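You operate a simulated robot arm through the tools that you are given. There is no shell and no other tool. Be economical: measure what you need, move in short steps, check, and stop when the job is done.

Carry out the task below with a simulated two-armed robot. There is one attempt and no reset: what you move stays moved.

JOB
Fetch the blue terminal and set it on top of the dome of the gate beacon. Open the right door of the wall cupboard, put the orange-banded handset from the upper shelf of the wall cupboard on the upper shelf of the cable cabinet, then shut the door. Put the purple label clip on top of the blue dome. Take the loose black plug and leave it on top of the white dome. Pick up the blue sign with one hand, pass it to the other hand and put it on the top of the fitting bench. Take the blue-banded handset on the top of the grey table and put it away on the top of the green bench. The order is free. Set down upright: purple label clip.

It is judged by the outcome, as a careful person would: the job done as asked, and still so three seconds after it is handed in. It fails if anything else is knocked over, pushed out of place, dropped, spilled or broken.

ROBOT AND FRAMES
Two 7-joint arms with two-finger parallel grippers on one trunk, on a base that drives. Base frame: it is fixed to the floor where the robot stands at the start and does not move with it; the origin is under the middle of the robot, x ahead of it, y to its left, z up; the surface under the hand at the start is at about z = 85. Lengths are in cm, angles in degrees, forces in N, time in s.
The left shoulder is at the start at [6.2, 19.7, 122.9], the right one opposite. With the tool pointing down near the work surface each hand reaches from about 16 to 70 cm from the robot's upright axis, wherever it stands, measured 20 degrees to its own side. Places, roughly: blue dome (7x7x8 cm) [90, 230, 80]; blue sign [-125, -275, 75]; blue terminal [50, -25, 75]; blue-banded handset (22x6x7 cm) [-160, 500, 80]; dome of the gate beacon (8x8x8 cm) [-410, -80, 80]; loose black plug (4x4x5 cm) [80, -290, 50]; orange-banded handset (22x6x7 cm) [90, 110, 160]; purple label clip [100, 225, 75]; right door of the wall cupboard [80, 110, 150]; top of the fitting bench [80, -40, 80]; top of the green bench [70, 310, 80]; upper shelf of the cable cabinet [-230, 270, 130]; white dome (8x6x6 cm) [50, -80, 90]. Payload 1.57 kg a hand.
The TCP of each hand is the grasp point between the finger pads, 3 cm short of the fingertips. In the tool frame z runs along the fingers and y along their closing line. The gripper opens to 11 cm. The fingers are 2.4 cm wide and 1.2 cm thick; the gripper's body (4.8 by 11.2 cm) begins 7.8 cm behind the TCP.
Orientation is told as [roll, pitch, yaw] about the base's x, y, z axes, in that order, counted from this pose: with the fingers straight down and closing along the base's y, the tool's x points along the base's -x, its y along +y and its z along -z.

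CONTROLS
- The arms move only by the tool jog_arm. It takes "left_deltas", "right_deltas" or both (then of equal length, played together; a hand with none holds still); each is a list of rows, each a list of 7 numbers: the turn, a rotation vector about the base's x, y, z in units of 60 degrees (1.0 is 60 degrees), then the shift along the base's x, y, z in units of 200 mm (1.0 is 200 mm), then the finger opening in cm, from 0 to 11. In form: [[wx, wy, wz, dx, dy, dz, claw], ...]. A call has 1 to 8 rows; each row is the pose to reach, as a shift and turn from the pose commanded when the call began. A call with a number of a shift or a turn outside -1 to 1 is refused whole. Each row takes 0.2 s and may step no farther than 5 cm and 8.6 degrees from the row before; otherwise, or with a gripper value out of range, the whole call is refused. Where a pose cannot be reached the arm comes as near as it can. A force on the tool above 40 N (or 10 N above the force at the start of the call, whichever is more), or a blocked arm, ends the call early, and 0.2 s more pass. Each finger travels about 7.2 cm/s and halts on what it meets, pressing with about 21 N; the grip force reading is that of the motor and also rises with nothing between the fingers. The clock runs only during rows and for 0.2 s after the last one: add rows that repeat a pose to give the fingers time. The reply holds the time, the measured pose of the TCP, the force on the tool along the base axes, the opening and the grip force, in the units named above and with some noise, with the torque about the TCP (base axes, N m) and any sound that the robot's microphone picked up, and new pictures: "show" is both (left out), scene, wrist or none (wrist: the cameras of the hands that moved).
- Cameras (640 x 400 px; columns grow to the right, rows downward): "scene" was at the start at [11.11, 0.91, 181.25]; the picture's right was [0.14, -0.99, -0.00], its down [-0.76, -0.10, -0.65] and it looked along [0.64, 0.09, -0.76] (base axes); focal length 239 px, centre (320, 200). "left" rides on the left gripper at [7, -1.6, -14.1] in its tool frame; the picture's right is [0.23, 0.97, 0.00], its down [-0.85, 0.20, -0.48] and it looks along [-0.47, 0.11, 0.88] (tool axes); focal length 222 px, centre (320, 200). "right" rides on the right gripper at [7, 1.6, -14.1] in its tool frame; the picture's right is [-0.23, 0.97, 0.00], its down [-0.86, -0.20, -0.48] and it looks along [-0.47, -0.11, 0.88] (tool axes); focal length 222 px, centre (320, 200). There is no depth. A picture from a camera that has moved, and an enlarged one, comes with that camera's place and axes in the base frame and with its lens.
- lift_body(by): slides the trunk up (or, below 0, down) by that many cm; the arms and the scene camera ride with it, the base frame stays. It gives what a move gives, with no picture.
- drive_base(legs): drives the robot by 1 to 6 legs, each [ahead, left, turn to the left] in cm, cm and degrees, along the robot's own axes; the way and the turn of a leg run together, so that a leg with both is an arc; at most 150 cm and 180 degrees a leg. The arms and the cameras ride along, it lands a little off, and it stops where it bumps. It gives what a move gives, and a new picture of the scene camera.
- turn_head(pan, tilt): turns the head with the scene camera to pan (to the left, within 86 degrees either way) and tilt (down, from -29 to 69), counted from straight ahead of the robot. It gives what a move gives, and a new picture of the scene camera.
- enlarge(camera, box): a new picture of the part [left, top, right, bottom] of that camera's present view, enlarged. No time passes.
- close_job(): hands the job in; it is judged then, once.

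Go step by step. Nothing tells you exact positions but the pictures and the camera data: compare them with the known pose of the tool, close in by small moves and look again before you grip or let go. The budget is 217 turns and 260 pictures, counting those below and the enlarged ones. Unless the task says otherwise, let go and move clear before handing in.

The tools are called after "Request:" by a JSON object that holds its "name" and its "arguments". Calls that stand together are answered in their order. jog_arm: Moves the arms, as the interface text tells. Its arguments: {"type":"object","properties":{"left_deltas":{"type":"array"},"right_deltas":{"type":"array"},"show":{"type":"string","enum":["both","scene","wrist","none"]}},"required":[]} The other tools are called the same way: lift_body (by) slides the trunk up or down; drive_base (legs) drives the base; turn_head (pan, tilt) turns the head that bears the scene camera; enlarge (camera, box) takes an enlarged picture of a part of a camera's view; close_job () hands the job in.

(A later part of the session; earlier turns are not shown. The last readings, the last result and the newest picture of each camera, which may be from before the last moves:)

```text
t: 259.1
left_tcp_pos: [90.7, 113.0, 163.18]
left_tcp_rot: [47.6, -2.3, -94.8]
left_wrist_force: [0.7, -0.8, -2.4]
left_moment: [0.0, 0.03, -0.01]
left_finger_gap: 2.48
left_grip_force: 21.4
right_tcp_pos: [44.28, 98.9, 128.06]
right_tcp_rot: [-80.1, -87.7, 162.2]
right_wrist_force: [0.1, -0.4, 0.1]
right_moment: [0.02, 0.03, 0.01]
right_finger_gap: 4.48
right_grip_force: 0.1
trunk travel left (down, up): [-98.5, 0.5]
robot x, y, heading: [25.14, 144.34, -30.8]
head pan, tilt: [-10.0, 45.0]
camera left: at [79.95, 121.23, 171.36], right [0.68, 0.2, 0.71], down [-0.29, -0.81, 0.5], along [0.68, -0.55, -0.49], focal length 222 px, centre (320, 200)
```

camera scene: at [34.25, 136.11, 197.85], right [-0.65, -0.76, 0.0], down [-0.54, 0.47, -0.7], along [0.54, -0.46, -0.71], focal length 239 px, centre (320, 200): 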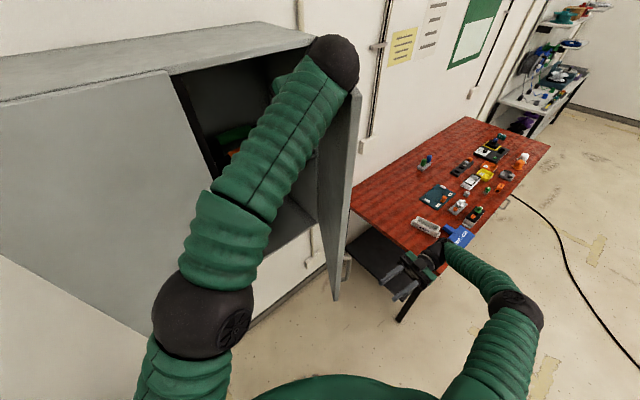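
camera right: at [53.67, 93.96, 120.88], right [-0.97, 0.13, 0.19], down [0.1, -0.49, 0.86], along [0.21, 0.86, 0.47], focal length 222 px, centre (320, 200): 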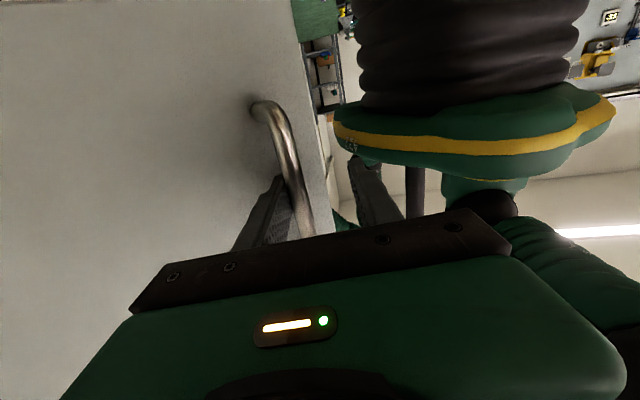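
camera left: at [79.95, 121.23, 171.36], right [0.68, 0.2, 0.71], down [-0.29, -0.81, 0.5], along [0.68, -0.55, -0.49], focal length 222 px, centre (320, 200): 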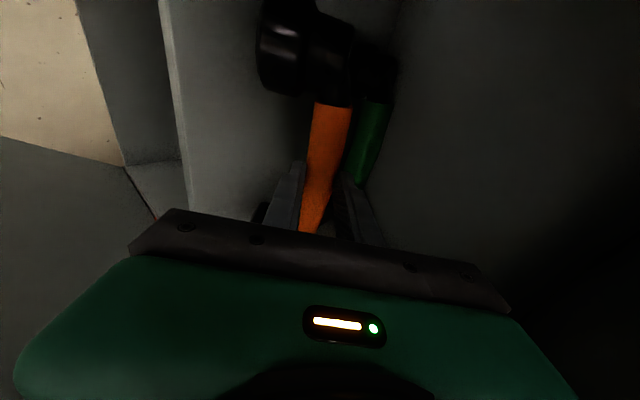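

Handset is held. I'll lift it clear, draw it out, then shift left away from the open door.

Request:
{"name": "jog_arm", "arguments": {"left_deltas": [[0, 0, 0, 0, 0, 0.12, 0], [0, 0, 0, -0.1, 0, 0.16, 0], [0, 0, 0, -0.3, 0, 0.16, 0], [0, 0, 0, -0.48, 0, 0.16, 0], [0, 0, 0, -0.55, 0.15, 0.16, 0], [0, 0, 0, -0.62, 0.35, 0.16, 0], [0, 0, 0, -0.7, 0.55, 0.16, 0], [0, 0, 0, -0.8, 0.75, 0.16, 0]], "show": "both"}}

```text
t: 260.9
left_tcp_pos: [74.87, 128.51, 166.76]
left_tcp_rot: [48.0, -2.6, -94.8]
left_wrist_force: [0.3, 0.9, -2.3]
left_moment: [-0.01, 0.04, 0.0]
left_finger_gap: 2.46
left_grip_force: 20.9
left hand out of reach, approached as far as the arm can: row 1
right_tcp_pos: [44.2, 99.22, 128.18]
right_tcp_rot: [-76.8, -87.7, 159.3]
right_wrist_force: [-0.2, 0.7, 0.4]
right_moment: [0.0, -0.03, 0.02]
right_finger_gap: 4.51
right_grip_force: 0.0
trunk travel left (down, up): [-98.5, 0.5]
robot x, y, heading: [25.25, 144.45, -31.0]
head pan, tilt: [-10.0, 45.0]
camera scene: at [34.05, 137.32, 197.91], right [-0.65, -0.76, 0.0], down [-0.54, 0.46, -0.71], along [0.54, -0.46, -0.71], focal length 239 px, centre (320, 200)
camera left: at [64.08, 136.82, 174.8], right [0.67, 0.2, 0.71], down [-0.29, -0.81, 0.51], along [0.68, -0.55, -0.49], focal length 222 px, centre (320, 200)
```

scene: 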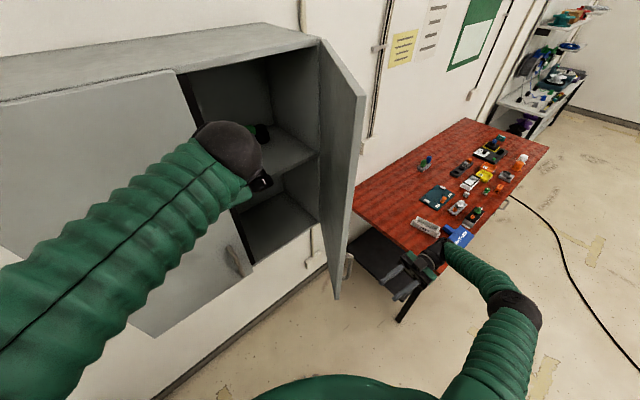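
left: 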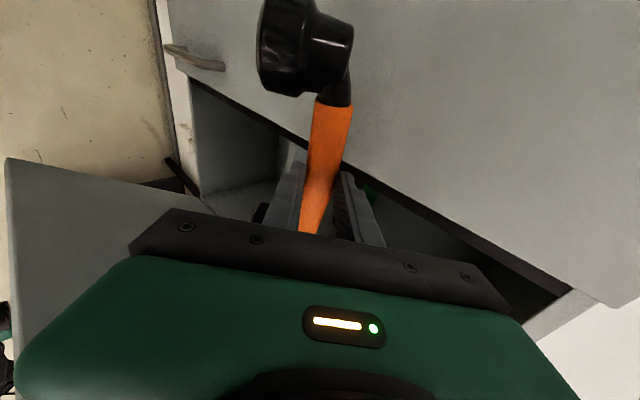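

Request:
{"name": "jog_arm", "arguments": {"left_deltas": [[0, 0, 0, -0.05, 0.12, 0, 0], [0, 0, 0, -0.12, 0.24, 0, 0], [0, 0, 0, -0.2, 0.36, 0, 0], [0, 0, 0, -0.28, 0.48, 0, 0], [0, 0, 0, -0.36, 0.6, 0, 0], [0, 0, 0, -0.44, 0.7, 0, 0], [0, 0, 0, -0.52, 0.8, 0, 0]], "right_deltas": [[0, 0, -0.06, 0.05, 0, 0, 0], [0, 0, -0.12, 0.1, 0.0, 0, 0], [0, 0, -0.18, 0.15, 0.02, 0, 0], [0, 0, -0.24, 0.2, 0.04, 0, 0], [0, 0, -0.3, 0.25, 0.06, 0, 0], [0, 0, -0.36, 0.3, 0.08, 0, 0], [0, 0, -0.42, 0.35, 0.1, 0, 0]], "show": "scene"}}

```text
t: 262.6
left_tcp_pos: [71.62, 134.79, 166.28]
left_tcp_rot: [47.8, -2.5, -94.7]
left_wrist_force: [0.4, 0.2, -2.6]
left_moment: [0.03, 0.03, -0.02]
left_finger_gap: 2.45
left_grip_force: 20.8
left hand out of reach, approached as far as the arm can: row 3, 4, 5, 6, 7
right_tcp_pos: [51.41, 101.06, 128.38]
right_tcp_rot: [-76.0, -87.8, 133.2]
right_wrist_force: [-0.3, 0.5, 0.0]
right_moment: [0.0, -0.03, 0.01]
right_finger_gap: 0.0
right_grip_force: 21.5
trunk travel left (down, up): [-98.5, 0.5]
robot x, y, heading: [25.37, 144.4, -31.0]
head pan, tilt: [-10.0, 45.0]
camera scene: at [34.14, 137.17, 197.9], right [-0.65, -0.76, 0.0], down [-0.54, 0.46, -0.71], along [0.54, -0.46, -0.71], focal length 239 px, centre (320, 200)
```

scene: 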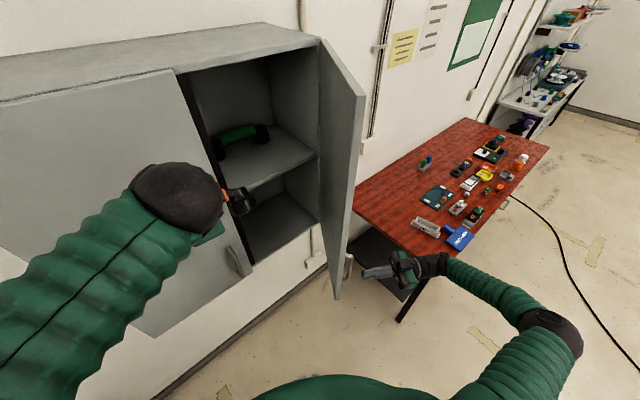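

I'll lower the left hand with the handset below the cupboard's bottom, while the right fingertips start pushing the door's outer face closed.

Request:
{"name": "jog_arm", "arguments": {"left_deltas": [[0, 0, 0, -0.05, 0.05, -0.1, 0], [0, 0, 0, -0.08, 0.08, -0.22, 0], [0, 0, 0, -0.1, 0.1, -0.35, 0], [0, 0, 0, -0.1, 0.1, -0.48, 0], [0, 0, 0, -0.1, 0.1, -0.61, 0], [0, 0, 0, -0.1, 0.1, -0.74, 0], [0, 0, 0, -0.1, 0.1, -0.87, 0], [0, 0, 0, -0.1, 0.1, -1, 0]], "right_deltas": [[0, 0, 0, 0.14, 0.0, 0, 0], [0, 0, 0, 0.28, 0.02, 0, 0], [0, 0, 0, 0.42, 0.03, 0, 0], [0, 0, 0, 0.55, 0.04, 0, 0], [0, 0, 0, 0.65, 0.06, 0, 0], [0, 0, 0, 0.74, 0.13, 0, 0], [0, 0, 0, 0.84, 0.2, 0, 0], [0, 0, 0, 0.93, 0.27, 0, 0]], "show": "scene"}}

```text
t: 264.4
left_tcp_pos: [69.94, 136.6, 146.92]
left_tcp_rot: [47.7, -2.5, -94.8]
left_wrist_force: [-0.6, 0.3, -1.5]
left_moment: [-0.03, 0.05, 0.03]
left_finger_gap: 2.47
left_grip_force: 20.6
left hand out of reach, approached as far as the arm can: row 1, 2, 3, 4, 5, 6
right_tcp_pos: [70.35, 106.36, 128.16]
right_tcp_rot: [-76.6, -88.0, 133.8]
right_wrist_force: [-0.6, 0.3, 0.2]
right_moment: [-0.01, -0.04, 0.01]
right_finger_gap: 0.01
right_grip_force: 20.9
trunk travel left (down, up): [-98.5, 0.5]
robot x, y, heading: [25.33, 144.75, -30.7]
head pan, tilt: [-10.0, 45.0]
camera scene: at [34.74, 136.9, 197.86], right [-0.65, -0.76, 0.0], down [-0.54, 0.46, -0.7], along [0.53, -0.46, -0.71], focal length 239 px, centre (320, 200)
```

scene: 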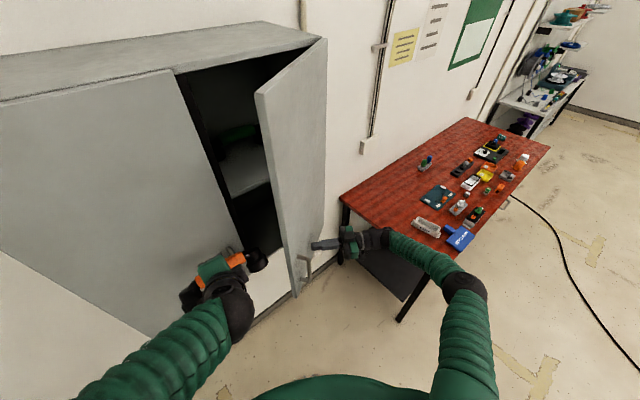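

Request:
{"name": "jog_arm", "arguments": {"left_deltas": [[0, 0, 0, -0.05, 0.05, -0.13, 0], [0, 0, 0, -0.1, 0.1, -0.26, 0], [0, 0, 0, -0.1, 0.1, -0.39, 0], [0, 0, 0, -0.1, 0.1, -0.52, 0], [0, 0, 0, -0.1, 0.1, -0.65, 0], [0, 0, 0, -0.1, 0.1, -0.78, 0], [0, 0, 0, -0.1, 0.1, -0.9, 0], [0, 0, 0, -0.1, 0.1, -1, 0]], "show": "none"}}

Request:
{"name": "jog_arm", "arguments": {"left_deltas": [[0, 0, 0, -0.03, 0.03, -0.13, 0], [0, 0, 0, -0.05, 0.05, -0.26, 0], [0, 0, 0, -0.05, 0.05, -0.39, 0], [0, 0, 0, -0.05, 0.05, -0.52, 0], [0, 0, 0, -0.05, 0.05, -0.65, 0], [0, 0, 0, -0.05, 0.05, -0.78, 0], [0, 0, 0, -0.05, 0.05, -0.9, 0], [0, 0, 0, -0.05, 0.05, -1, 0]], "right_deltas": [[0, 0, 0, 0.06, 0.03, 0, 0], [0, 0, 0, 0.12, 0.06, 0, 0], [0, 0, 0, 0.19, 0.09, 0, 0], [0, 0, 0, 0.26, 0.12, 0, 0], [0, 0, 0, 0.33, 0.15, 0, 0], [0, 0, 0, 0.4, 0.18, 0, 0], [0, 0, 0, 0.46, 0.21, 0, 0], [0, 0, 0, 0.5, 0.24, 0, 0]], "show": "scene"}}

```text
t: 266.1
left_tcp_pos: [69.52, 134.55, 126.14]
left_tcp_rot: [47.8, -2.4, -94.7]
left_wrist_force: [-0.2, 0.1, -3.0]
left_moment: [0.01, 0.1, 0.01]
left_finger_gap: 2.5
left_grip_force: 20.9
left hand out of reach, approached as far as the arm can: row 1, 2, 3, 4, 5, 6, 7, 8
right_tcp_pos: [70.14, 106.33, 128.02]
right_tcp_rot: [-78.0, -87.9, 135.2]
right_wrist_force: [0.3, -0.1, 0.5]
right_moment: [-0.02, 0.02, 0.01]
right_finger_gap: 0.0
right_grip_force: 21.0
trunk travel left (down, up): [-98.5, 0.5]
robot x, y, heading: [25.13, 144.46, -30.7]
head pan, tilt: [-10.0, 45.0]
```

```text
t: 267.9
left_tcp_pos: [68.62, 135.55, 105.94]
left_tcp_rot: [47.8, -2.5, -94.9]
left_wrist_force: [-0.7, 0.1, -2.4]
left_moment: [-0.03, 0.04, -0.01]
left_finger_gap: 2.48
left_grip_force: 20.6
right_tcp_pos: [80.29, 111.25, 128.23]
right_tcp_rot: [-76.4, -87.9, 133.6]
right_wrist_force: [0.9, 0.6, 0.0]
right_moment: [-0.01, 0.01, 0.02]
right_finger_gap: 0.02
right_grip_force: 20.8
trunk travel left (down, up): [-98.5, 0.5]
robot x, y, heading: [25.43, 144.11, -30.6]
head pan, tilt: [-10.0, 45.0]
camera scene: at [34.75, 136.96, 197.86], right [-0.65, -0.76, 0.0], down [-0.54, 0.46, -0.7], along [0.53, -0.46, -0.71], focal length 239 px, centre (320, 200)
```

scene: 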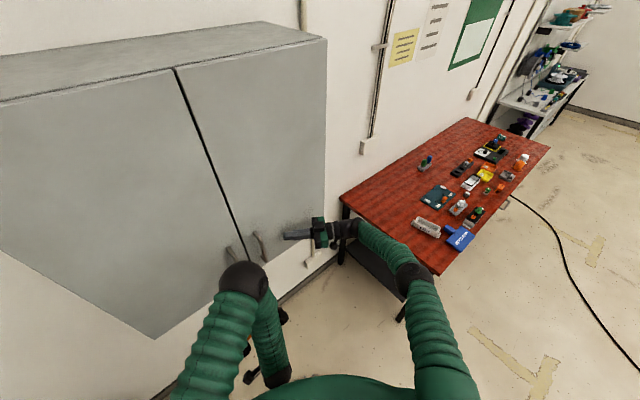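

Request:
{"name": "jog_arm", "arguments": {"right_deltas": [[0, 0, 0, 0.05, 0.01, 0, 0], [0, 0, 0, 0.1, 0.02, 0, 0], [0, 0, 0, 0.15, 0.02, 0, 0], [0, 0, 0, 0.2, 0.02, 0, 0], [0, 0, 0, 0.25, 0.02, 0, 0]], "show": "none"}}

Request:
{"name": "enlarge", "arguments": {"camera": "scene", "box": [130, 20, 350, 280]}}

```text
t: 268.8
left_tcp_pos: [67.88, 135.25, 106.33]
left_tcp_rot: [48.1, -2.4, -94.9]
left_wrist_force: [0.4, 0.3, -2.5]
left_moment: [-0.03, 0.03, 0.01]
left_finger_gap: 2.46
left_grip_force: 21.0
right_tcp_pos: [81.44, 111.22, 128.1]
right_tcp_rot: [-72.8, -87.9, 130.2]
right_wrist_force: [-31.9, -13.9, 2.4]
right_moment: [-0.07, 0.3, 0.28]
right_finger_gap: 0.0
right_grip_force: 21.1
right hand out of reach, approached as far as the arm can: row 3, 4
trunk travel left (down, up): [-98.5, 0.5]
robot x, y, heading: [25.24, 144.02, -30.9]
head pan, tilt: [-10.0, 45.0]
stopped in row 4 (right hand): the force on the tool passed its limit at 53 N (the readings are from after the stop); the commanded pose is now the measured one
```

```text
1.54 times, centred on (240, 150) of scene
camera zoom: at [32.59, 135.68, 197.93], right [-0.65, -0.76, -0.01], down [-0.53, 0.47, -0.71], along [0.54, -0.46, -0.71], focal length 367 px, centre (443, 277)
```

zoom: 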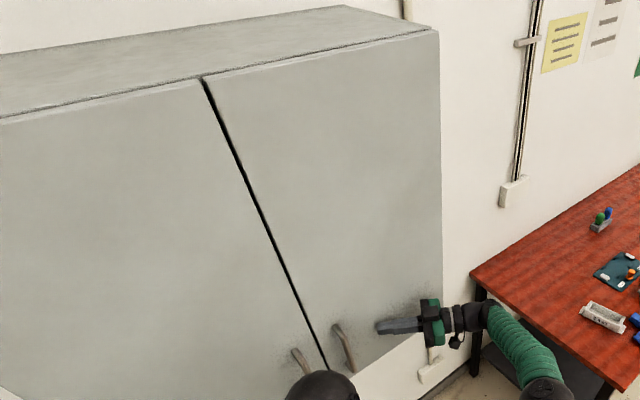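

The door is shut. I'll back away, turn around and head to the cable cabinet.

Request:
{"name": "drive_base", "arguments": {"legs": [[-45, 0, 0], [0, 0, -149], [90, 0, 0]]}}

Request:
{"name": "turn_head", "arguments": {"pan": -35, "tilt": 20}}

```text
t: 281.9
left_tcp_pos: [-142.42, 153.09, 106.12]
left_tcp_rot: [47.9, -2.6, 115.9]
left_wrist_force: [-0.8, 0.8, -1.1]
left_moment: [-0.01, -0.06, 0.02]
left_finger_gap: 2.48
left_grip_force: 20.7
right_tcp_pos: [-166.54, 166.49, 127.92]
right_tcp_rot: [-64.7, -87.8, -27.0]
right_wrist_force: [-0.7, 0.4, -0.1]
right_moment: [0.02, -0.01, -0.02]
right_finger_gap: 0.0
right_grip_force: 20.4
trunk travel left (down, up): [-98.5, 0.5]
robot x, y, heading: [-100.64, 168.1, 179.7]
head pan, tilt: [-10.0, 45.0]
camera scene: at [-112.16, 169.35, 197.88], right [0.17, 0.98, 0.0], down [0.7, -0.12, -0.71], along [-0.7, 0.12, -0.71], focal length 239 px, centre (320, 200)
```

scene: 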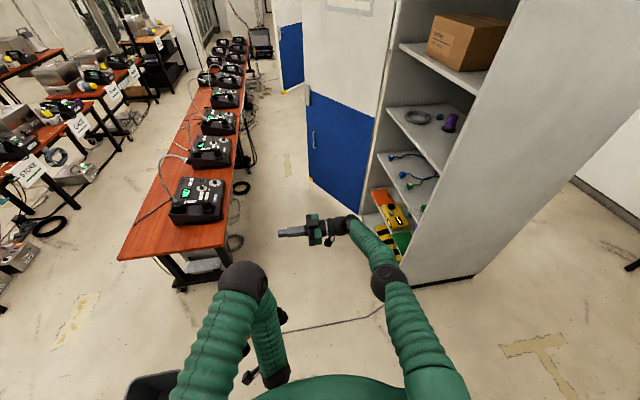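

```text
t: 282.8
left_tcp_pos: [-142.3, 153.22, 106.17]
left_tcp_rot: [47.9, -2.6, 116.0]
left_wrist_force: [-0.3, 0.5, -2.7]
left_moment: [0.02, -0.06, 0.01]
left_finger_gap: 2.48
left_grip_force: 21.3
right_tcp_pos: [-166.72, 166.59, 127.89]
right_tcp_rot: [-65.1, -87.7, -26.5]
right_wrist_force: [-0.5, 0.3, -0.3]
right_moment: [0.0, 0.02, 0.02]
right_finger_gap: 0.0
right_grip_force: 21.0
trunk travel left (down, up): [-98.5, 0.5]
robot x, y, heading: [-100.76, 167.94, 180.1]
head pan, tilt: [-35.0, 20.0]
camera scene: at [-112.07, 173.27, 201.72], right [0.57, 0.82, 0.0], down [0.28, -0.2, -0.94], along [-0.77, 0.54, -0.35], focal length 239 px, centre (320, 200)
```

scene: 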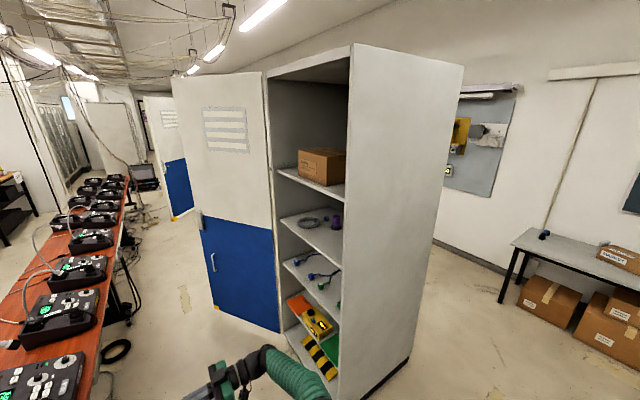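

The coil shelf at z≈129 matches the "upper shelf" of the cable cabinet. Driving in front of it.

Request:
{"name": "drive_base", "arguments": {"legs": [[118, 6, 0], [0, 0, -90]]}}

Request:
{"name": "turn_head", "arguments": {"pan": 0, "tilt": 35}}

```text
t: 292.5
left_tcp_pos: [-231.05, 203.16, 106.18]
left_tcp_rot: [48.0, -2.6, 25.7]
left_wrist_force: [-0.4, -0.8, -3.2]
left_moment: [-0.11, -0.03, -0.05]
left_finger_gap: 2.47
left_grip_force: 21.0
right_tcp_pos: [-217.68, 227.39, 127.9]
right_tcp_rot: [-64.4, -87.6, -117.4]
right_wrist_force: [-0.4, 0.4, -0.8]
right_moment: [-0.01, 0.03, -0.01]
right_finger_gap: 0.01
right_grip_force: 21.0
trunk travel left (down, up): [-98.5, 0.5]
robot x, y, heading: [-216.31, 161.42, 89.7]
head pan, tilt: [-35.0, 20.0]
camera scene: at [-210.92, 172.86, 201.73], right [0.82, -0.58, 0.0], down [-0.2, -0.28, -0.94], along [0.54, 0.77, -0.34], focal length 239 px, centre (320, 200)
```

scene: 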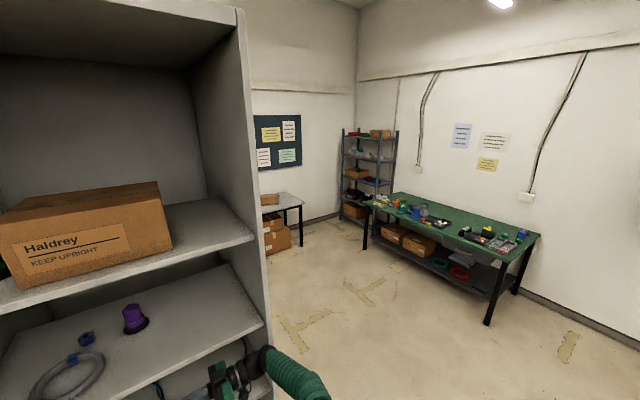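

```text
t: 293.5
left_tcp_pos: [-230.91, 203.0, 106.16]
left_tcp_rot: [48.0, -2.7, 25.6]
left_wrist_force: [0.0, 0.2, -1.6]
left_moment: [-0.02, -0.02, 0.0]
left_finger_gap: 2.47
left_grip_force: 20.5
right_tcp_pos: [-217.61, 227.43, 127.97]
right_tcp_rot: [-66.7, -87.5, -115.2]
right_wrist_force: [0.0, 0.6, 0.1]
right_moment: [0.0, 0.02, 0.01]
right_finger_gap: 0.01
right_grip_force: 21.1
trunk travel left (down, up): [-98.5, 0.5]
robot x, y, heading: [-216.22, 161.56, 89.9]
head pan, tilt: [0.0, 35.0]
camera scene: at [-216.17, 174.02, 199.35], right [1.0, 0.0, 0.0], down [0.0, -0.58, -0.82], along [0.0, 0.82, -0.58], focal length 239 px, centre (320, 200)
```

scene: 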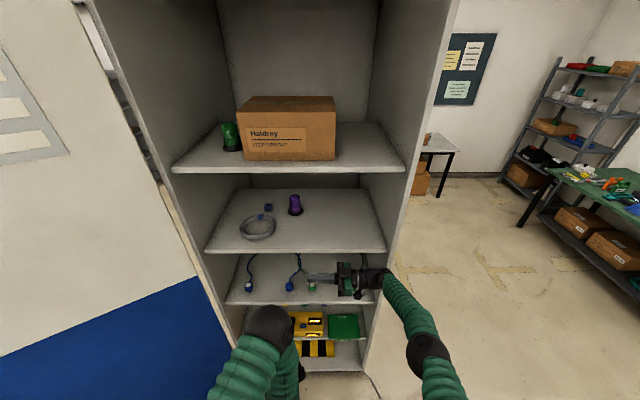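

The shelf's right part is free (x −222 to −192, y 243–270, z≈127). I'll tuck the right hand aside, straighten and raise the left hand with the handset, then shift right.

Request:
{"name": "jog_arm", "arguments": {"left_deltas": [[0, 0, -0.06, 0, 0, 0.12, 0], [0, 0, -0.12, 0, 0, 0.24, 0], [0, 0, -0.18, 0, 0, 0.36, 0], [0, 0, -0.24, 0, 0, 0.48, 0], [0, 0, -0.3, 0, 0, 0.6, 0], [0, 0, -0.36, 0, 0, 0.72, 0], [0, 0, -0.42, 0, 0, 0.84, 0], [0, 0, -0.43, 0, 0, 0.96, 0]], "right_deltas": [[0, 0, 0, 0.12, -0.02, 0, 0], [0, 0, 0, 0.24, -0.06, 0, 0], [0, 0, 0, 0.36, -0.1, 0, 0], [0, 0, 0, 0.48, -0.14, 0, 0], [0, 0, 0, 0.6, -0.2, 0, 0], [0, 0, 0, 0.72, -0.26, 0, 0], [0, 0, 0, 0.84, -0.32, 0, 0], [0, 0, 0, 0.96, -0.38, 0, 0]], "show": "none"}}

Request:
{"name": "jog_arm", "arguments": {"left_deltas": [[0, 0, 0, 0, 0, 0.12, 0], [0, 0, 0, 0, 0, 0.24, 0], [0, 0, 0, 0, 0, 0.36, 0], [0, 0, 0, 0, 0, 0.48, 0], [0, 0, 0, 0, 0, 0.6, 0], [0, 0, 0, 0, 0, 0.72, 0], [0, 0, 0, 0, 0, 0.84, 0], [0, 0, 0, 0, 0, 0.95, 0]], "right_deltas": [[0, 0, 0, 0.06, -0.05, 0, 0], [0, 0, 0, 0.12, -0.1, 0, 0], [0, 0, 0, 0.18, -0.15, 0, 0], [0, 0, 0, 0.24, -0.2, 0, 0], [0, 0, 0, 0.3, -0.25, 0, 0], [0, 0, 0, 0.36, -0.3, 0, 0], [0, 0, 0, 0.42, -0.35, 0, 0], [0, 0, 0, 0.48, -0.4, 0, 0]], "show": "scene"}}

```text
t: 295.3
left_tcp_pos: [-229.61, 208.05, 123.96]
left_tcp_rot: [48.1, -2.8, -0.1]
left_wrist_force: [0.2, -0.9, -3.1]
left_moment: [-0.02, -0.02, 0.03]
left_finger_gap: 2.49
left_grip_force: 20.8
left hand out of reach, approached as far as the arm can: row 5, 6, 7, 8
right_tcp_pos: [-198.89, 219.5, 128.12]
right_tcp_rot: [-64.9, -87.4, -116.9]
right_wrist_force: [0.0, 0.2, -1.1]
right_moment: [0.0, 0.03, -0.02]
right_finger_gap: 0.0
right_grip_force: 21.0
trunk travel left (down, up): [-98.5, 0.5]
robot x, y, heading: [-216.47, 162.2, 89.8]
head pan, tilt: [0.0, 35.0]
```

```text
t: 297.1
left_tcp_pos: [-229.43, 208.32, 142.8]
left_tcp_rot: [48.0, -2.7, 0.0]
left_wrist_force: [0.4, -0.3, -2.6]
left_moment: [-0.07, 0.05, 0.03]
left_finger_gap: 2.5
left_grip_force: 20.9
left hand out of reach, approached as far as the arm can: row 1, 2, 3, 4, 5, 6
right_tcp_pos: [-188.66, 211.59, 128.25]
right_tcp_rot: [-67.9, -87.6, -113.8]
right_wrist_force: [-0.6, -0.7, 0.2]
right_moment: [-0.05, 0.01, -0.02]
right_finger_gap: 0.0
right_grip_force: 21.1
trunk travel left (down, up): [-98.5, 0.5]
robot x, y, heading: [-216.24, 161.45, 89.8]
head pan, tilt: [0.0, 35.0]
camera scene: at [-215.89, 173.59, 199.37], right [1.0, 0.0, 0.0], down [0.0, -0.57, -0.82], along [0.0, 0.82, -0.57], focal length 239 px, centre (320, 200)
```

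scene: 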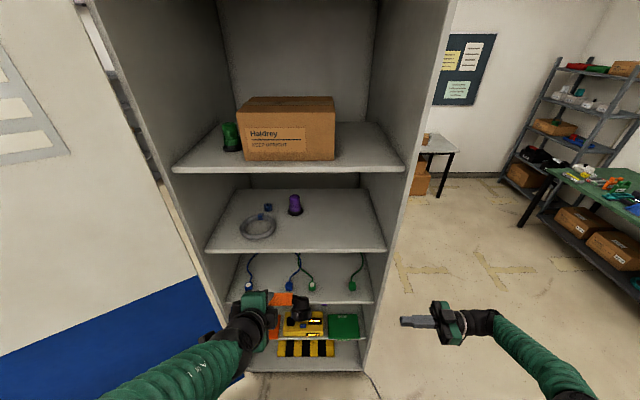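

Request:
{"name": "drive_base", "arguments": {"legs": [[0, -23, 0], [22, 0, 0]]}}

Request:
{"name": "turn_head", "arguments": {"pan": 10, "tilt": 42}}

```text
t: 300.2
left_tcp_pos: [-206.05, 230.35, 143.05]
left_tcp_rot: [48.2, -2.4, -0.2]
left_wrist_force: [0.8, -0.8, -2.2]
left_moment: [-0.07, 0.03, -0.02]
left_finger_gap: 2.5
left_grip_force: 21.2
right_tcp_pos: [-165.51, 233.62, 128.22]
right_tcp_rot: [-74.0, -87.6, -107.9]
right_wrist_force: [-0.4, 0.5, -1.3]
right_moment: [0.04, -0.04, -0.01]
right_finger_gap: 0.02
right_grip_force: 20.8
trunk travel left (down, up): [-98.5, 0.5]
robot x, y, heading: [-193.94, 184.6, 89.7]
head pan, tilt: [0.0, 35.0]
camera scene: at [-192.52, 195.51, 199.42], right [1.0, -0.01, -0.01], down [-0.01, -0.57, -0.82], along [0.0, 0.82, -0.57], focal length 239 px, centre (320, 200)
```

scene: 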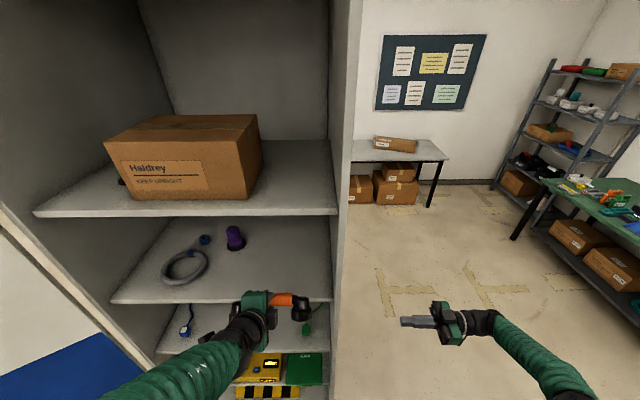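

```text
t: 300.9
left_tcp_pos: [-206.69, 230.5, 143.05]
left_tcp_rot: [48.1, -2.6, -0.3]
left_wrist_force: [0.2, -0.2, -1.3]
left_moment: [-0.05, 0.04, -0.01]
left_finger_gap: 2.47
left_grip_force: 20.9
right_tcp_pos: [-166.12, 233.86, 128.24]
right_tcp_rot: [-67.3, -87.5, -114.8]
right_wrist_force: [-0.3, -0.5, -0.4]
right_moment: [-0.02, -0.02, -0.02]
right_finger_gap: 0.0
right_grip_force: 21.2
trunk travel left (down, up): [-98.5, 0.5]
robot x, y, heading: [-193.79, 184.67, 89.7]
head pan, tilt: [10.0, 42.0]
camera scene: at [-194.91, 195.52, 198.34], right [0.99, 0.17, 0.0], down [0.11, -0.66, -0.74], along [-0.12, 0.73, -0.67], focal length 239 px, centre (320, 200)
```

scene: 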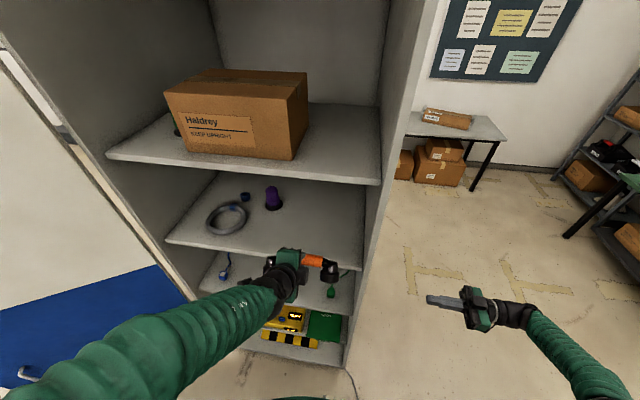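

Request:
{"name": "jog_arm", "arguments": {"left_deltas": [[0, 0, 0, -0.05, 0.2, 0, 0], [0, 0, 0, -0.1, 0.4, 0, 0], [0, 0, 0, -0.1, 0.6, 0, 0], [0, 0, 0, -0.1, 0.8, 0, 0], [0, 0, 0, -0.1, 1.0, 0, 0]], "show": "both"}}

```text
t: 302.1
left_tcp_pos: [-208.35, 251.19, 142.83]
left_tcp_rot: [47.8, -2.5, -0.5]
left_wrist_force: [0.0, 0.8, -2.0]
left_moment: [-0.05, 0.04, 0.06]
left_finger_gap: 2.47
left_grip_force: 21.3
right_tcp_pos: [-165.79, 234.27, 127.91]
right_tcp_rot: [-68.7, -87.8, -113.6]
right_wrist_force: [0.2, 0.5, -0.3]
right_moment: [-0.01, 0.04, 0.04]
right_finger_gap: 0.0
right_grip_force: 20.4
trunk travel left (down, up): [-98.5, 0.5]
robot x, y, heading: [-193.36, 184.24, 89.6]
head pan, tilt: [10.0, 42.0]
camera scene: at [-194.2, 196.57, 198.27], right [0.99, 0.17, -0.01], down [0.11, -0.66, -0.74], along [-0.13, 0.73, -0.67], focal length 239 px, centre (320, 200)
camera left: at [-215.62, 239.56, 150.87], right [-0.25, 0.66, 0.71], down [0.83, -0.23, 0.51], along [0.49, 0.72, -0.49], focal length 222 px, centre (320, 200)
```

scene: 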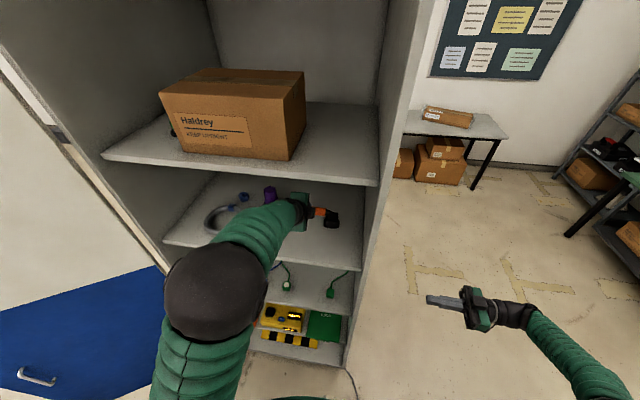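
left: 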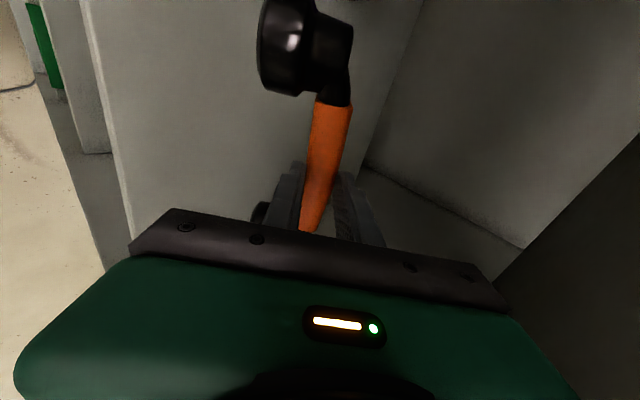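

The handset's cups face front-down, so I'll pitch the hand up about 33° so they face the shelf.

Request:
{"name": "jog_arm", "arguments": {"left_deltas": [[0.1375, 0, 0, 0, -0.02, 0, 0], [0.275, 0, 0, 0, -0.05, 0, 0], [0.4125, 0, 0, 0, -0.08, 0, 0], [0.55, 0, 0, 0, -0.12, 0, 0]], "show": "both"}}

```text
t: 303.1
left_tcp_pos: [-208.4, 248.6, 142.8]
left_tcp_rot: [81.1, -1.8, -1.7]
left_wrist_force: [0.2, -0.1, -1.9]
left_moment: [-0.14, -0.03, 0.01]
left_finger_gap: 2.47
left_grip_force: 21.0
left hand out of reach, approached as far as the arm can: row 1
right_tcp_pos: [-165.81, 234.23, 127.99]
right_tcp_rot: [-67.8, -87.7, -114.3]
right_wrist_force: [0.3, 0.4, -0.2]
right_moment: [0.0, 0.0, 0.02]
right_finger_gap: 0.01
right_grip_force: 21.3
trunk travel left (down, up): [-98.5, 0.5]
robot x, y, heading: [-193.69, 184.47, 89.4]
head pan, tilt: [10.0, 42.0]
camera scene: at [-194.11, 196.19, 198.3], right [0.99, 0.17, -0.01], down [0.11, -0.66, -0.74], along [-0.13, 0.73, -0.67], focal length 239 px, centre (320, 200)
camera left: at [-215.71, 234.56, 143.28], right [-0.25, 0.16, 0.95], down [0.83, -0.47, 0.3], along [0.49, 0.87, -0.01], focal length 222 px, centre (320, 200)
```

scene: 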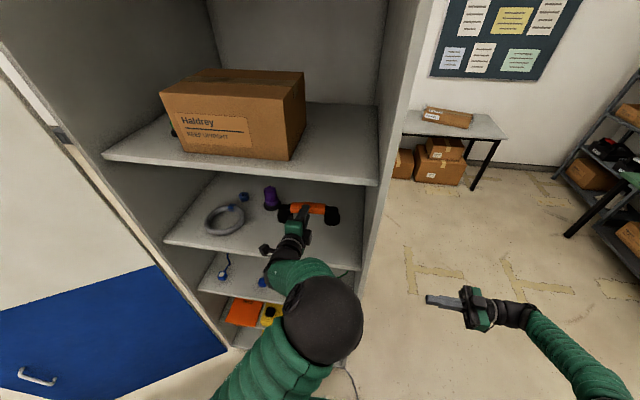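
left: 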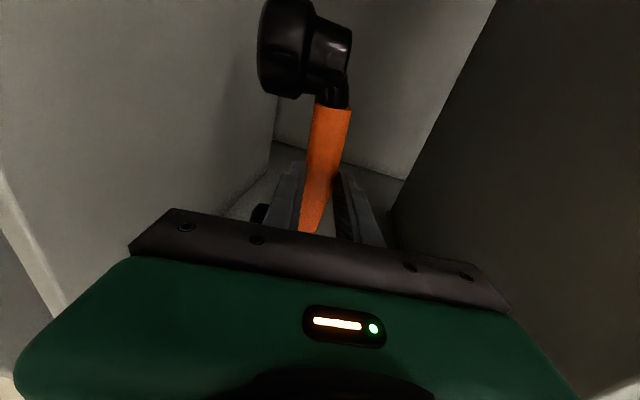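

Request:
{"name": "jog_arm", "arguments": {"left_deltas": [[0, 0, 0, 0, 0, -0.15, 0], [0, 0, 0, 0, 0, -0.3, 0], [0, 0, 0, 0, 0, -0.35, 0], [0, 0, 0, 0, 0, -0.39, 0], [0, 0, 0, 0, 0, -0.43, 0], [0, 0, 0, 0, 0, -0.47, 0]], "show": "scene"}}

Request:
{"name": "enlarge", "arguments": {"camera": "scene", "box": [180, 160, 400, 300]}}

```text
t: 304.7
left_tcp_pos: [-208.6, 249.36, 138.99]
left_tcp_rot: [85.8, -6.4, -1.3]
left_wrist_force: [0.4, -0.4, -2.0]
left_moment: [-0.1, -0.03, 0.01]
left_finger_gap: 2.46
left_grip_force: 20.5
right_tcp_pos: [-166.19, 233.92, 128.7]
right_tcp_rot: [-66.5, -87.4, -115.3]
right_wrist_force: [0.9, -0.4, 0.6]
right_moment: [-0.04, 0.0, -0.04]
right_finger_gap: 0.0
right_grip_force: 20.9
trunk travel left (down, up): [-98.5, 0.5]
robot x, y, heading: [-193.69, 184.32, 89.5]
head pan, tilt: [10.0, 42.0]
stopped in row 6 (left hand): the arm was blocked; the commanded pose is now the measured one
camera scene: at [-194.72, 196.05, 198.78], right [0.99, 0.17, 0.0], down [0.11, -0.66, -0.74], along [-0.13, 0.73, -0.67], focal length 239 px, centre (320, 200)
```

scene: 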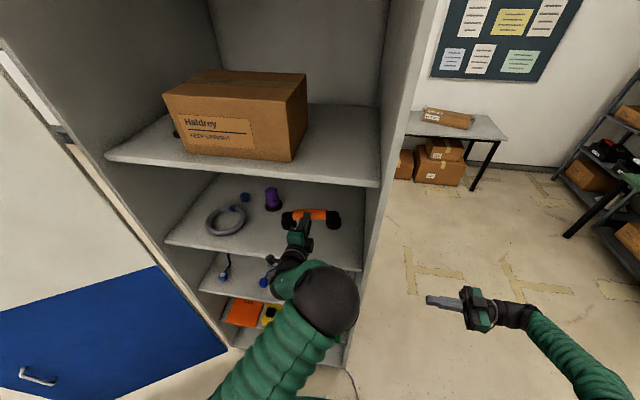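

```text
2.86 times, centred on (290, 230) of scene
camera zoom: at [-194.72, 196.05, 198.78], right [0.99, 0.17, 0.0], down [0.11, -0.66, -0.74], along [-0.13, 0.73, -0.67], focal length 682 px, centre (406, 114)
```

zoom: 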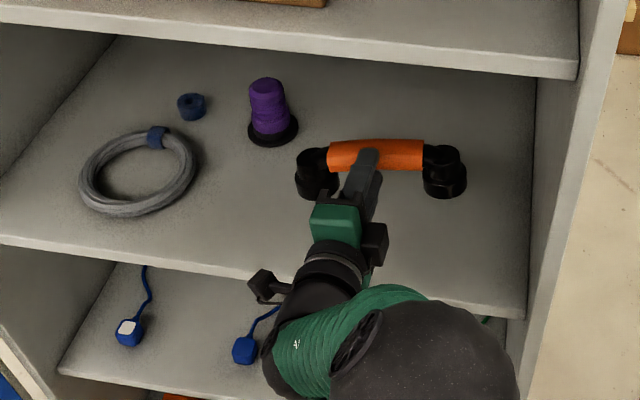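

The arm is blocked from lowering further by itself, so I'll lower with the trunk in small steps.

Request:
{"name": "lift_body", "arguments": {"by": -3}}

```text
t: 305.4
left_tcp_pos: [-208.78, 249.88, 139.43]
left_tcp_rot: [88.6, -9.0, -1.2]
left_wrist_force: [-0.7, 0.1, -2.0]
left_moment: [-0.13, -0.01, -0.02]
left_finger_gap: 2.46
left_grip_force: 21.3
right_tcp_pos: [-166.3, 233.93, 126.13]
right_tcp_rot: [-66.2, -87.4, -115.6]
right_wrist_force: [-0.2, -0.6, -0.8]
right_moment: [-0.01, -0.04, -0.01]
right_finger_gap: 0.01
right_grip_force: 20.9
trunk travel left (down, up): [-95.5, 3.5]
robot x, y, heading: [-193.67, 184.62, 89.7]
head pan, tilt: [10.0, 42.0]
```

Request:
{"name": "turn_head", "arguments": {"pan": 20, "tilt": 66}}

```text
t: 306.3
left_tcp_pos: [-209.02, 250.1, 139.32]
left_tcp_rot: [88.8, -9.1, -1.0]
left_wrist_force: [-0.2, 0.0, -2.1]
left_moment: [-0.13, 0.01, 0.04]
left_finger_gap: 2.5
left_grip_force: 20.9
right_tcp_pos: [-166.16, 233.96, 125.89]
right_tcp_rot: [-66.3, -87.6, -115.8]
right_wrist_force: [0.1, -0.4, -0.9]
right_moment: [-0.01, 0.03, -0.04]
right_finger_gap: 0.0
right_grip_force: 20.9
trunk travel left (down, up): [-95.5, 3.5]
robot x, y, heading: [-193.97, 184.22, 89.8]
head pan, tilt: [20.0, 66.0]
camera scene: at [-195.36, 193.37, 192.97], right [0.94, 0.34, 0.0], down [0.31, -0.86, -0.41], along [-0.14, 0.38, -0.91], focal length 239 px, centre (320, 200)
```

scene: 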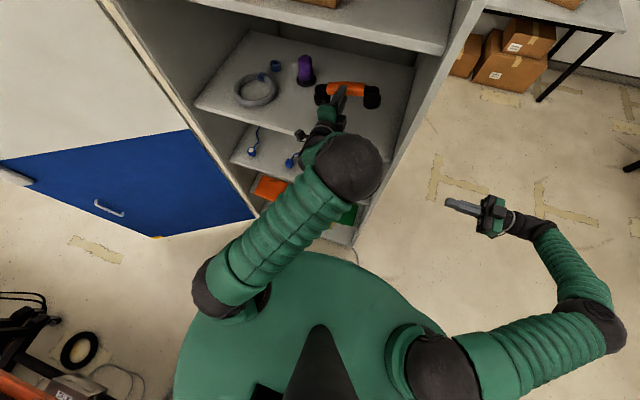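

The left elbow seems to rest against the robot's own base. I'll back up and reach further out instead, which lifts the elbow free.

Request:
{"name": "lift_body", "arguments": {"by": 3}}

Request:
{"name": "drive_base", "arguments": {"legs": [[-16, 0, 0]]}}

Request:
{"name": "jog_arm", "arguments": {"left_deltas": [[0, 0.05, 0, 0, 0.1, 0, 0], [-0.05, 0.1, 0, 0, 0.25, 0, 0], [-0.1, 0.13, 0, 0, 0.4, 0, 0], [-0.1, 0.15, 0, 0, 0.55, 0, 0], [-0.1, 0.15, 0, 0, 0.7, 0, 0], [-0.1, 0.15, 0, 0, 0.78, 0, 0]], "show": "none"}}

```text
t: 307.1
left_tcp_pos: [-209.62, 249.6, 138.2]
left_tcp_rot: [85.5, -6.2, -0.3]
left_wrist_force: [0.0, -0.2, -1.9]
left_moment: [-0.11, 0.01, 0.0]
left_finger_gap: 2.49
left_grip_force: 21.4
right_tcp_pos: [-166.31, 234.01, 128.22]
right_tcp_rot: [-66.0, -87.5, -116.0]
right_wrist_force: [0.6, 0.2, -0.8]
right_moment: [-0.02, -0.02, 0.01]
right_finger_gap: 0.0
right_grip_force: 21.5
trunk travel left (down, up): [-98.5, 0.5]
robot x, y, heading: [-193.83, 184.44, 89.5]
head pan, tilt: [20.0, 66.0]
```

```text
t: 308.5
left_tcp_pos: [-209.68, 234.06, 138.19]
left_tcp_rot: [85.4, -6.3, -0.4]
left_wrist_force: [-1.3, -0.2, -1.3]
left_moment: [-0.1, 0.01, 0.0]
left_finger_gap: 2.47
left_grip_force: 21.3
right_tcp_pos: [-166.55, 218.52, 128.19]
right_tcp_rot: [-63.9, -87.7, -117.9]
right_wrist_force: [-0.6, 0.3, -0.1]
right_moment: [-0.03, 0.01, 0.02]
right_finger_gap: 0.01
right_grip_force: 20.8
trunk travel left (down, up): [-98.5, 0.5]
robot x, y, heading: [-193.81, 168.78, 89.7]
head pan, tilt: [20.0, 66.0]
camera scene: at [-195.43, 178.44, 195.39], right [0.94, 0.34, 0.0], down [0.31, -0.86, -0.4], along [-0.14, 0.38, -0.92], focal length 239 px, centre (320, 200)
```

scene: 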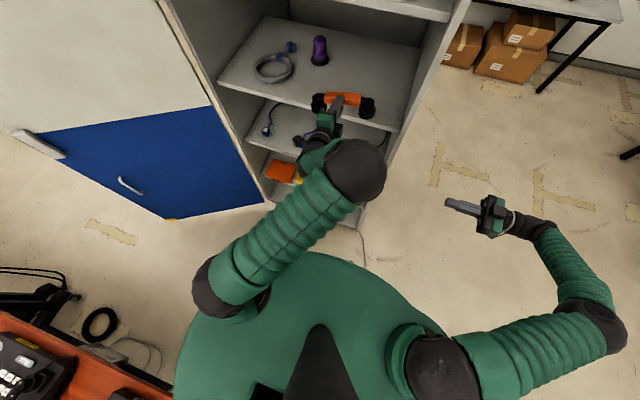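

```text
t: 309.9
left_tcp_pos: [-209.83, 249.04, 137.76]
left_tcp_rot: [79.5, 2.7, -0.2]
left_wrist_force: [-0.3, 0.2, -2.3]
left_moment: [-0.11, 0.01, -0.01]
left_finger_gap: 2.46
left_grip_force: 21.1
right_tcp_pos: [-166.44, 218.02, 128.05]
right_tcp_rot: [-65.7, -87.5, -116.2]
right_wrist_force: [-0.4, 0.5, -0.6]
right_moment: [0.0, 0.01, 0.02]
right_finger_gap: 0.01
right_grip_force: 21.1
trunk travel left (down, up): [-98.5, 0.5]
robot x, y, heading: [-193.88, 168.59, 89.7]
head pan, tilt: [20.0, 66.0]
```

Request:
{"name": "jog_arm", "arguments": {"left_deltas": [[0, -0.02, 0, 0, 0, -0.05, 0], [0, -0.045, 0, 0, 0, -0.1, 0], [0, -0.045, 0, 0, 0, -0.14, 0], [0, -0.045, 0, 0, 0, -0.17, 0], [0, -0.045, 0, 0, 0, -0.2, 0], [0, -0.045, 0, 0, 0, -0.23, 0], [0, -0.045, 0, 0, 0, -0.26, 0]], "show": "none"}}

Request:
{"name": "enlarge", "arguments": {"camera": "scene", "box": [220, 20, 440, 160]}}

```text
t: 311.5
left_tcp_pos: [-209.81, 248.93, 133.17]
left_tcp_rot: [79.7, -0.1, -0.3]
left_wrist_force: [-0.3, 0.0, -2.3]
left_moment: [-0.09, -0.01, 0.01]
left_finger_gap: 2.46
left_grip_force: 21.3
right_tcp_pos: [-166.53, 217.82, 128.35]
right_tcp_rot: [-66.5, -87.4, -115.4]
right_wrist_force: [-1.0, 0.0, -0.3]
right_moment: [0.01, 0.0, -0.02]
right_finger_gap: 0.01
right_grip_force: 21.2
trunk travel left (down, up): [-98.5, 0.5]
robot x, y, heading: [-193.57, 168.41, 89.8]
head pan, tilt: [20.0, 66.0]
```

```text
2.86 times, centred on (330, 90) of scene
camera zoom: at [-195.48, 177.65, 195.26], right [0.94, 0.34, 0.0], down [0.31, -0.86, -0.4], along [-0.14, 0.38, -0.91], focal length 682 px, centre (291, 514)
```

zoom: 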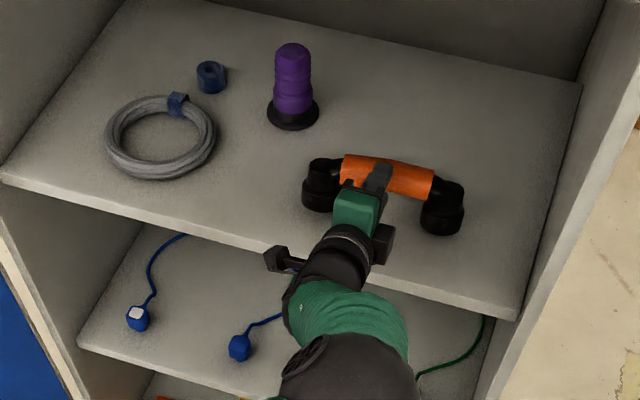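

Request:
{"name": "jog_arm", "arguments": {"left_deltas": [[0, 0, 0, 0, 0, -0.03, 0], [0, 0, 0, 0, 0, -0.06, 0], [0, 0, 0, 0, 0, -0.09, 0], [0, 0, 0, 0, 0, -0.12, 0], [0, 0, 0, 0, 0, -0.15, 0], [0, 0, 0, 0, 0, -0.18, 0]], "show": "none"}}

Request:
{"name": "enlarge", "arguments": {"camera": "scene", "box": [220, 20, 440, 160]}}

```text
t: 312.6
left_tcp_pos: [-209.89, 249.08, 131.96]
left_tcp_rot: [81.5, -0.4, -0.4]
left_wrist_force: [0.3, -6.0, 18.8]
left_moment: [0.54, -0.02, 0.0]
left_finger_gap: 2.46
left_grip_force: 20.6
right_tcp_pos: [-166.61, 217.56, 128.46]
right_tcp_rot: [-66.5, -87.3, -115.3]
right_wrist_force: [-0.3, 0.1, -0.3]
right_moment: [-0.01, -0.01, 0.02]
right_finger_gap: 0.0
right_grip_force: 20.9
trunk travel left (down, up): [-98.5, 0.5]
robot x, y, heading: [-193.83, 168.49, 89.8]
head pan, tilt: [20.0, 66.0]
stopped in row 5 (left hand): the force on the tool passed its limit at 43 N (the readings are from after the stop); the commanded pose is now the measured one
```

```text
2.86 times, centred on (330, 90) of scene
camera zoom: at [-195.39, 176.9, 195.29], right [0.94, 0.34, 0.0], down [0.31, -0.86, -0.41], along [-0.14, 0.38, -0.91], focal length 682 px, centre (291, 514)
```

zoom: 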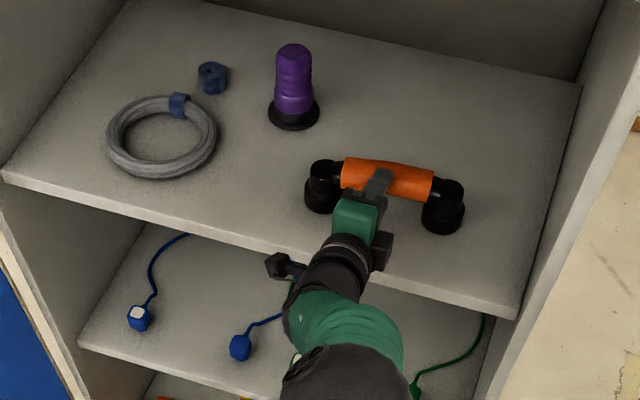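

Contact with the shelf. Opening gently and withdrawing straight back.

Request:
{"name": "jog_arm", "arguments": {"left_deltas": [[0, 0, 0, 0, 0, 0.01, 2.9], [0, 0, 0, 0, 0, 0.01, 3.6], [0, 0, 0, 0, 0, 0.01, 4.2], [0, 0, 0, 0, 0, 0.01, 4.4]], "show": "wrist"}}

Request:
{"name": "enlarge", "arguments": {"camera": "scene", "box": [280, 50, 410, 130]}}

```text
t: 313.6
left_tcp_pos: [-209.92, 248.94, 131.54]
left_tcp_rot: [80.9, -0.2, -0.3]
left_wrist_force: [-0.5, 0.4, 0.0]
left_moment: [0.01, 0.05, 0.01]
left_finger_gap: 4.38
left_grip_force: 0.1
right_tcp_pos: [-166.56, 217.86, 128.47]
right_tcp_rot: [-65.9, -87.3, -116.1]
right_wrist_force: [0.8, -0.7, -0.2]
right_moment: [0.0, 0.02, -0.01]
right_finger_gap: 0.0
right_grip_force: 20.3
trunk travel left (down, up): [-98.5, 0.5]
robot x, y, heading: [-193.93, 168.76, 89.9]
head pan, tilt: [20.0, 66.0]
camera left: at [-216.81, 234.89, 132.22], right [-0.23, 0.16, 0.96], down [0.85, -0.45, 0.28], along [0.47, 0.88, -0.03], focal length 222 px, centre (320, 200)
```

left: 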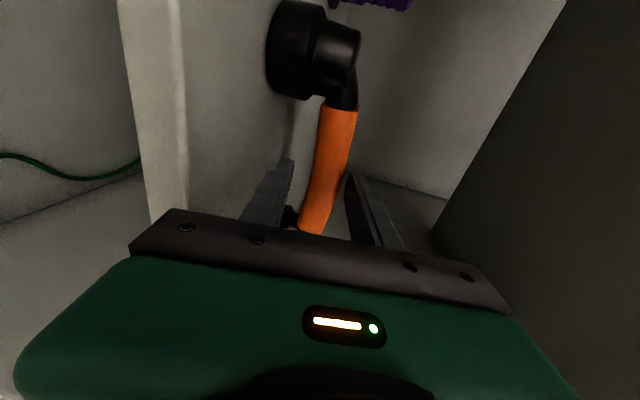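

```text
4.92 times, centred on (345, 90) of scene
camera zoom: at [-195.45, 177.52, 195.27], right [0.94, 0.34, 0.0], down [0.31, -0.86, -0.4], along [-0.14, 0.38, -0.91], focal length 1176 px, centre (197, 742)
```

zoom: 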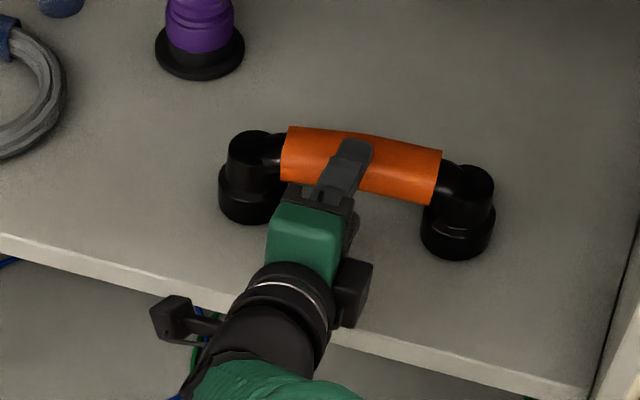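

Request:
{"name": "jog_arm", "arguments": {"left_deltas": [[0, 0, 0, 0, -0.1, 0.012, 4.4], [0, 0, 0, 0, -0.25, 0.035, 4.4], [0, 0, 0, 0, -0.45, 0.06, 4.4], [0, 0, 0, 0, -0.7, 0.1, 4.4], [0, 0, 0, 0, -0.9, 0.14, 4.4]], "show": "scene"}}

```text
refused: row 4 steps farther than a row can; nothing moved
```

Request:
{"name": "jog_arm", "arguments": {"left_deltas": [[0, 0, 0, 0, -0.1, 0.012, 4.4], [0, 0, 0, 0, -0.25, 0.035, 4.4], [0, 0, 0, 0, -0.45, 0.06, 4.4], [0, 0, 0, 0, -0.68, 0.1, 4.4], [0, 0, 0, 0, -0.9, 0.14, 4.4]], "show": "scene"}}

```text
t: 314.8
left_tcp_pos: [-212.2, 230.62, 135.53]
left_tcp_rot: [81.3, -0.5, 2.3]
left_wrist_force: [0.6, -0.5, 0.8]
left_moment: [-0.03, 0.01, 0.04]
left_finger_gap: 4.41
left_grip_force: 0.2
right_tcp_pos: [-166.52, 217.51, 129.01]
right_tcp_rot: [-67.2, -87.2, -114.6]
right_wrist_force: [-0.1, 0.3, 0.1]
right_moment: [-0.01, 0.0, 0.0]
right_finger_gap: 0.0
right_grip_force: 21.4
trunk travel left (down, up): [-98.5, 0.5]
robot x, y, heading: [-193.83, 168.56, 89.9]
head pan, tilt: [20.0, 66.0]
camera scene: at [-195.43, 177.0, 195.77], right [0.94, 0.34, 0.0], down [0.31, -0.86, -0.41], along [-0.14, 0.38, -0.91], focal length 239 px, centre (320, 200)
```

scene: 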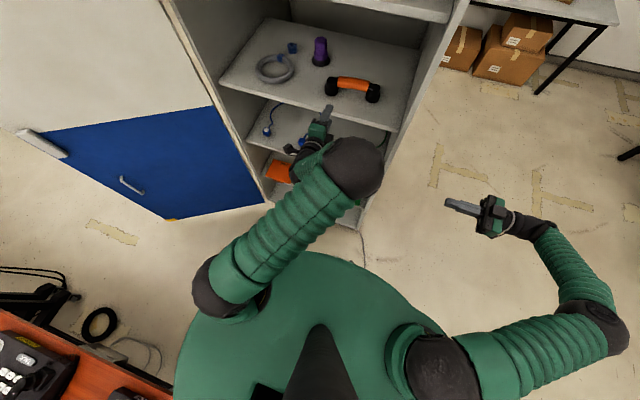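

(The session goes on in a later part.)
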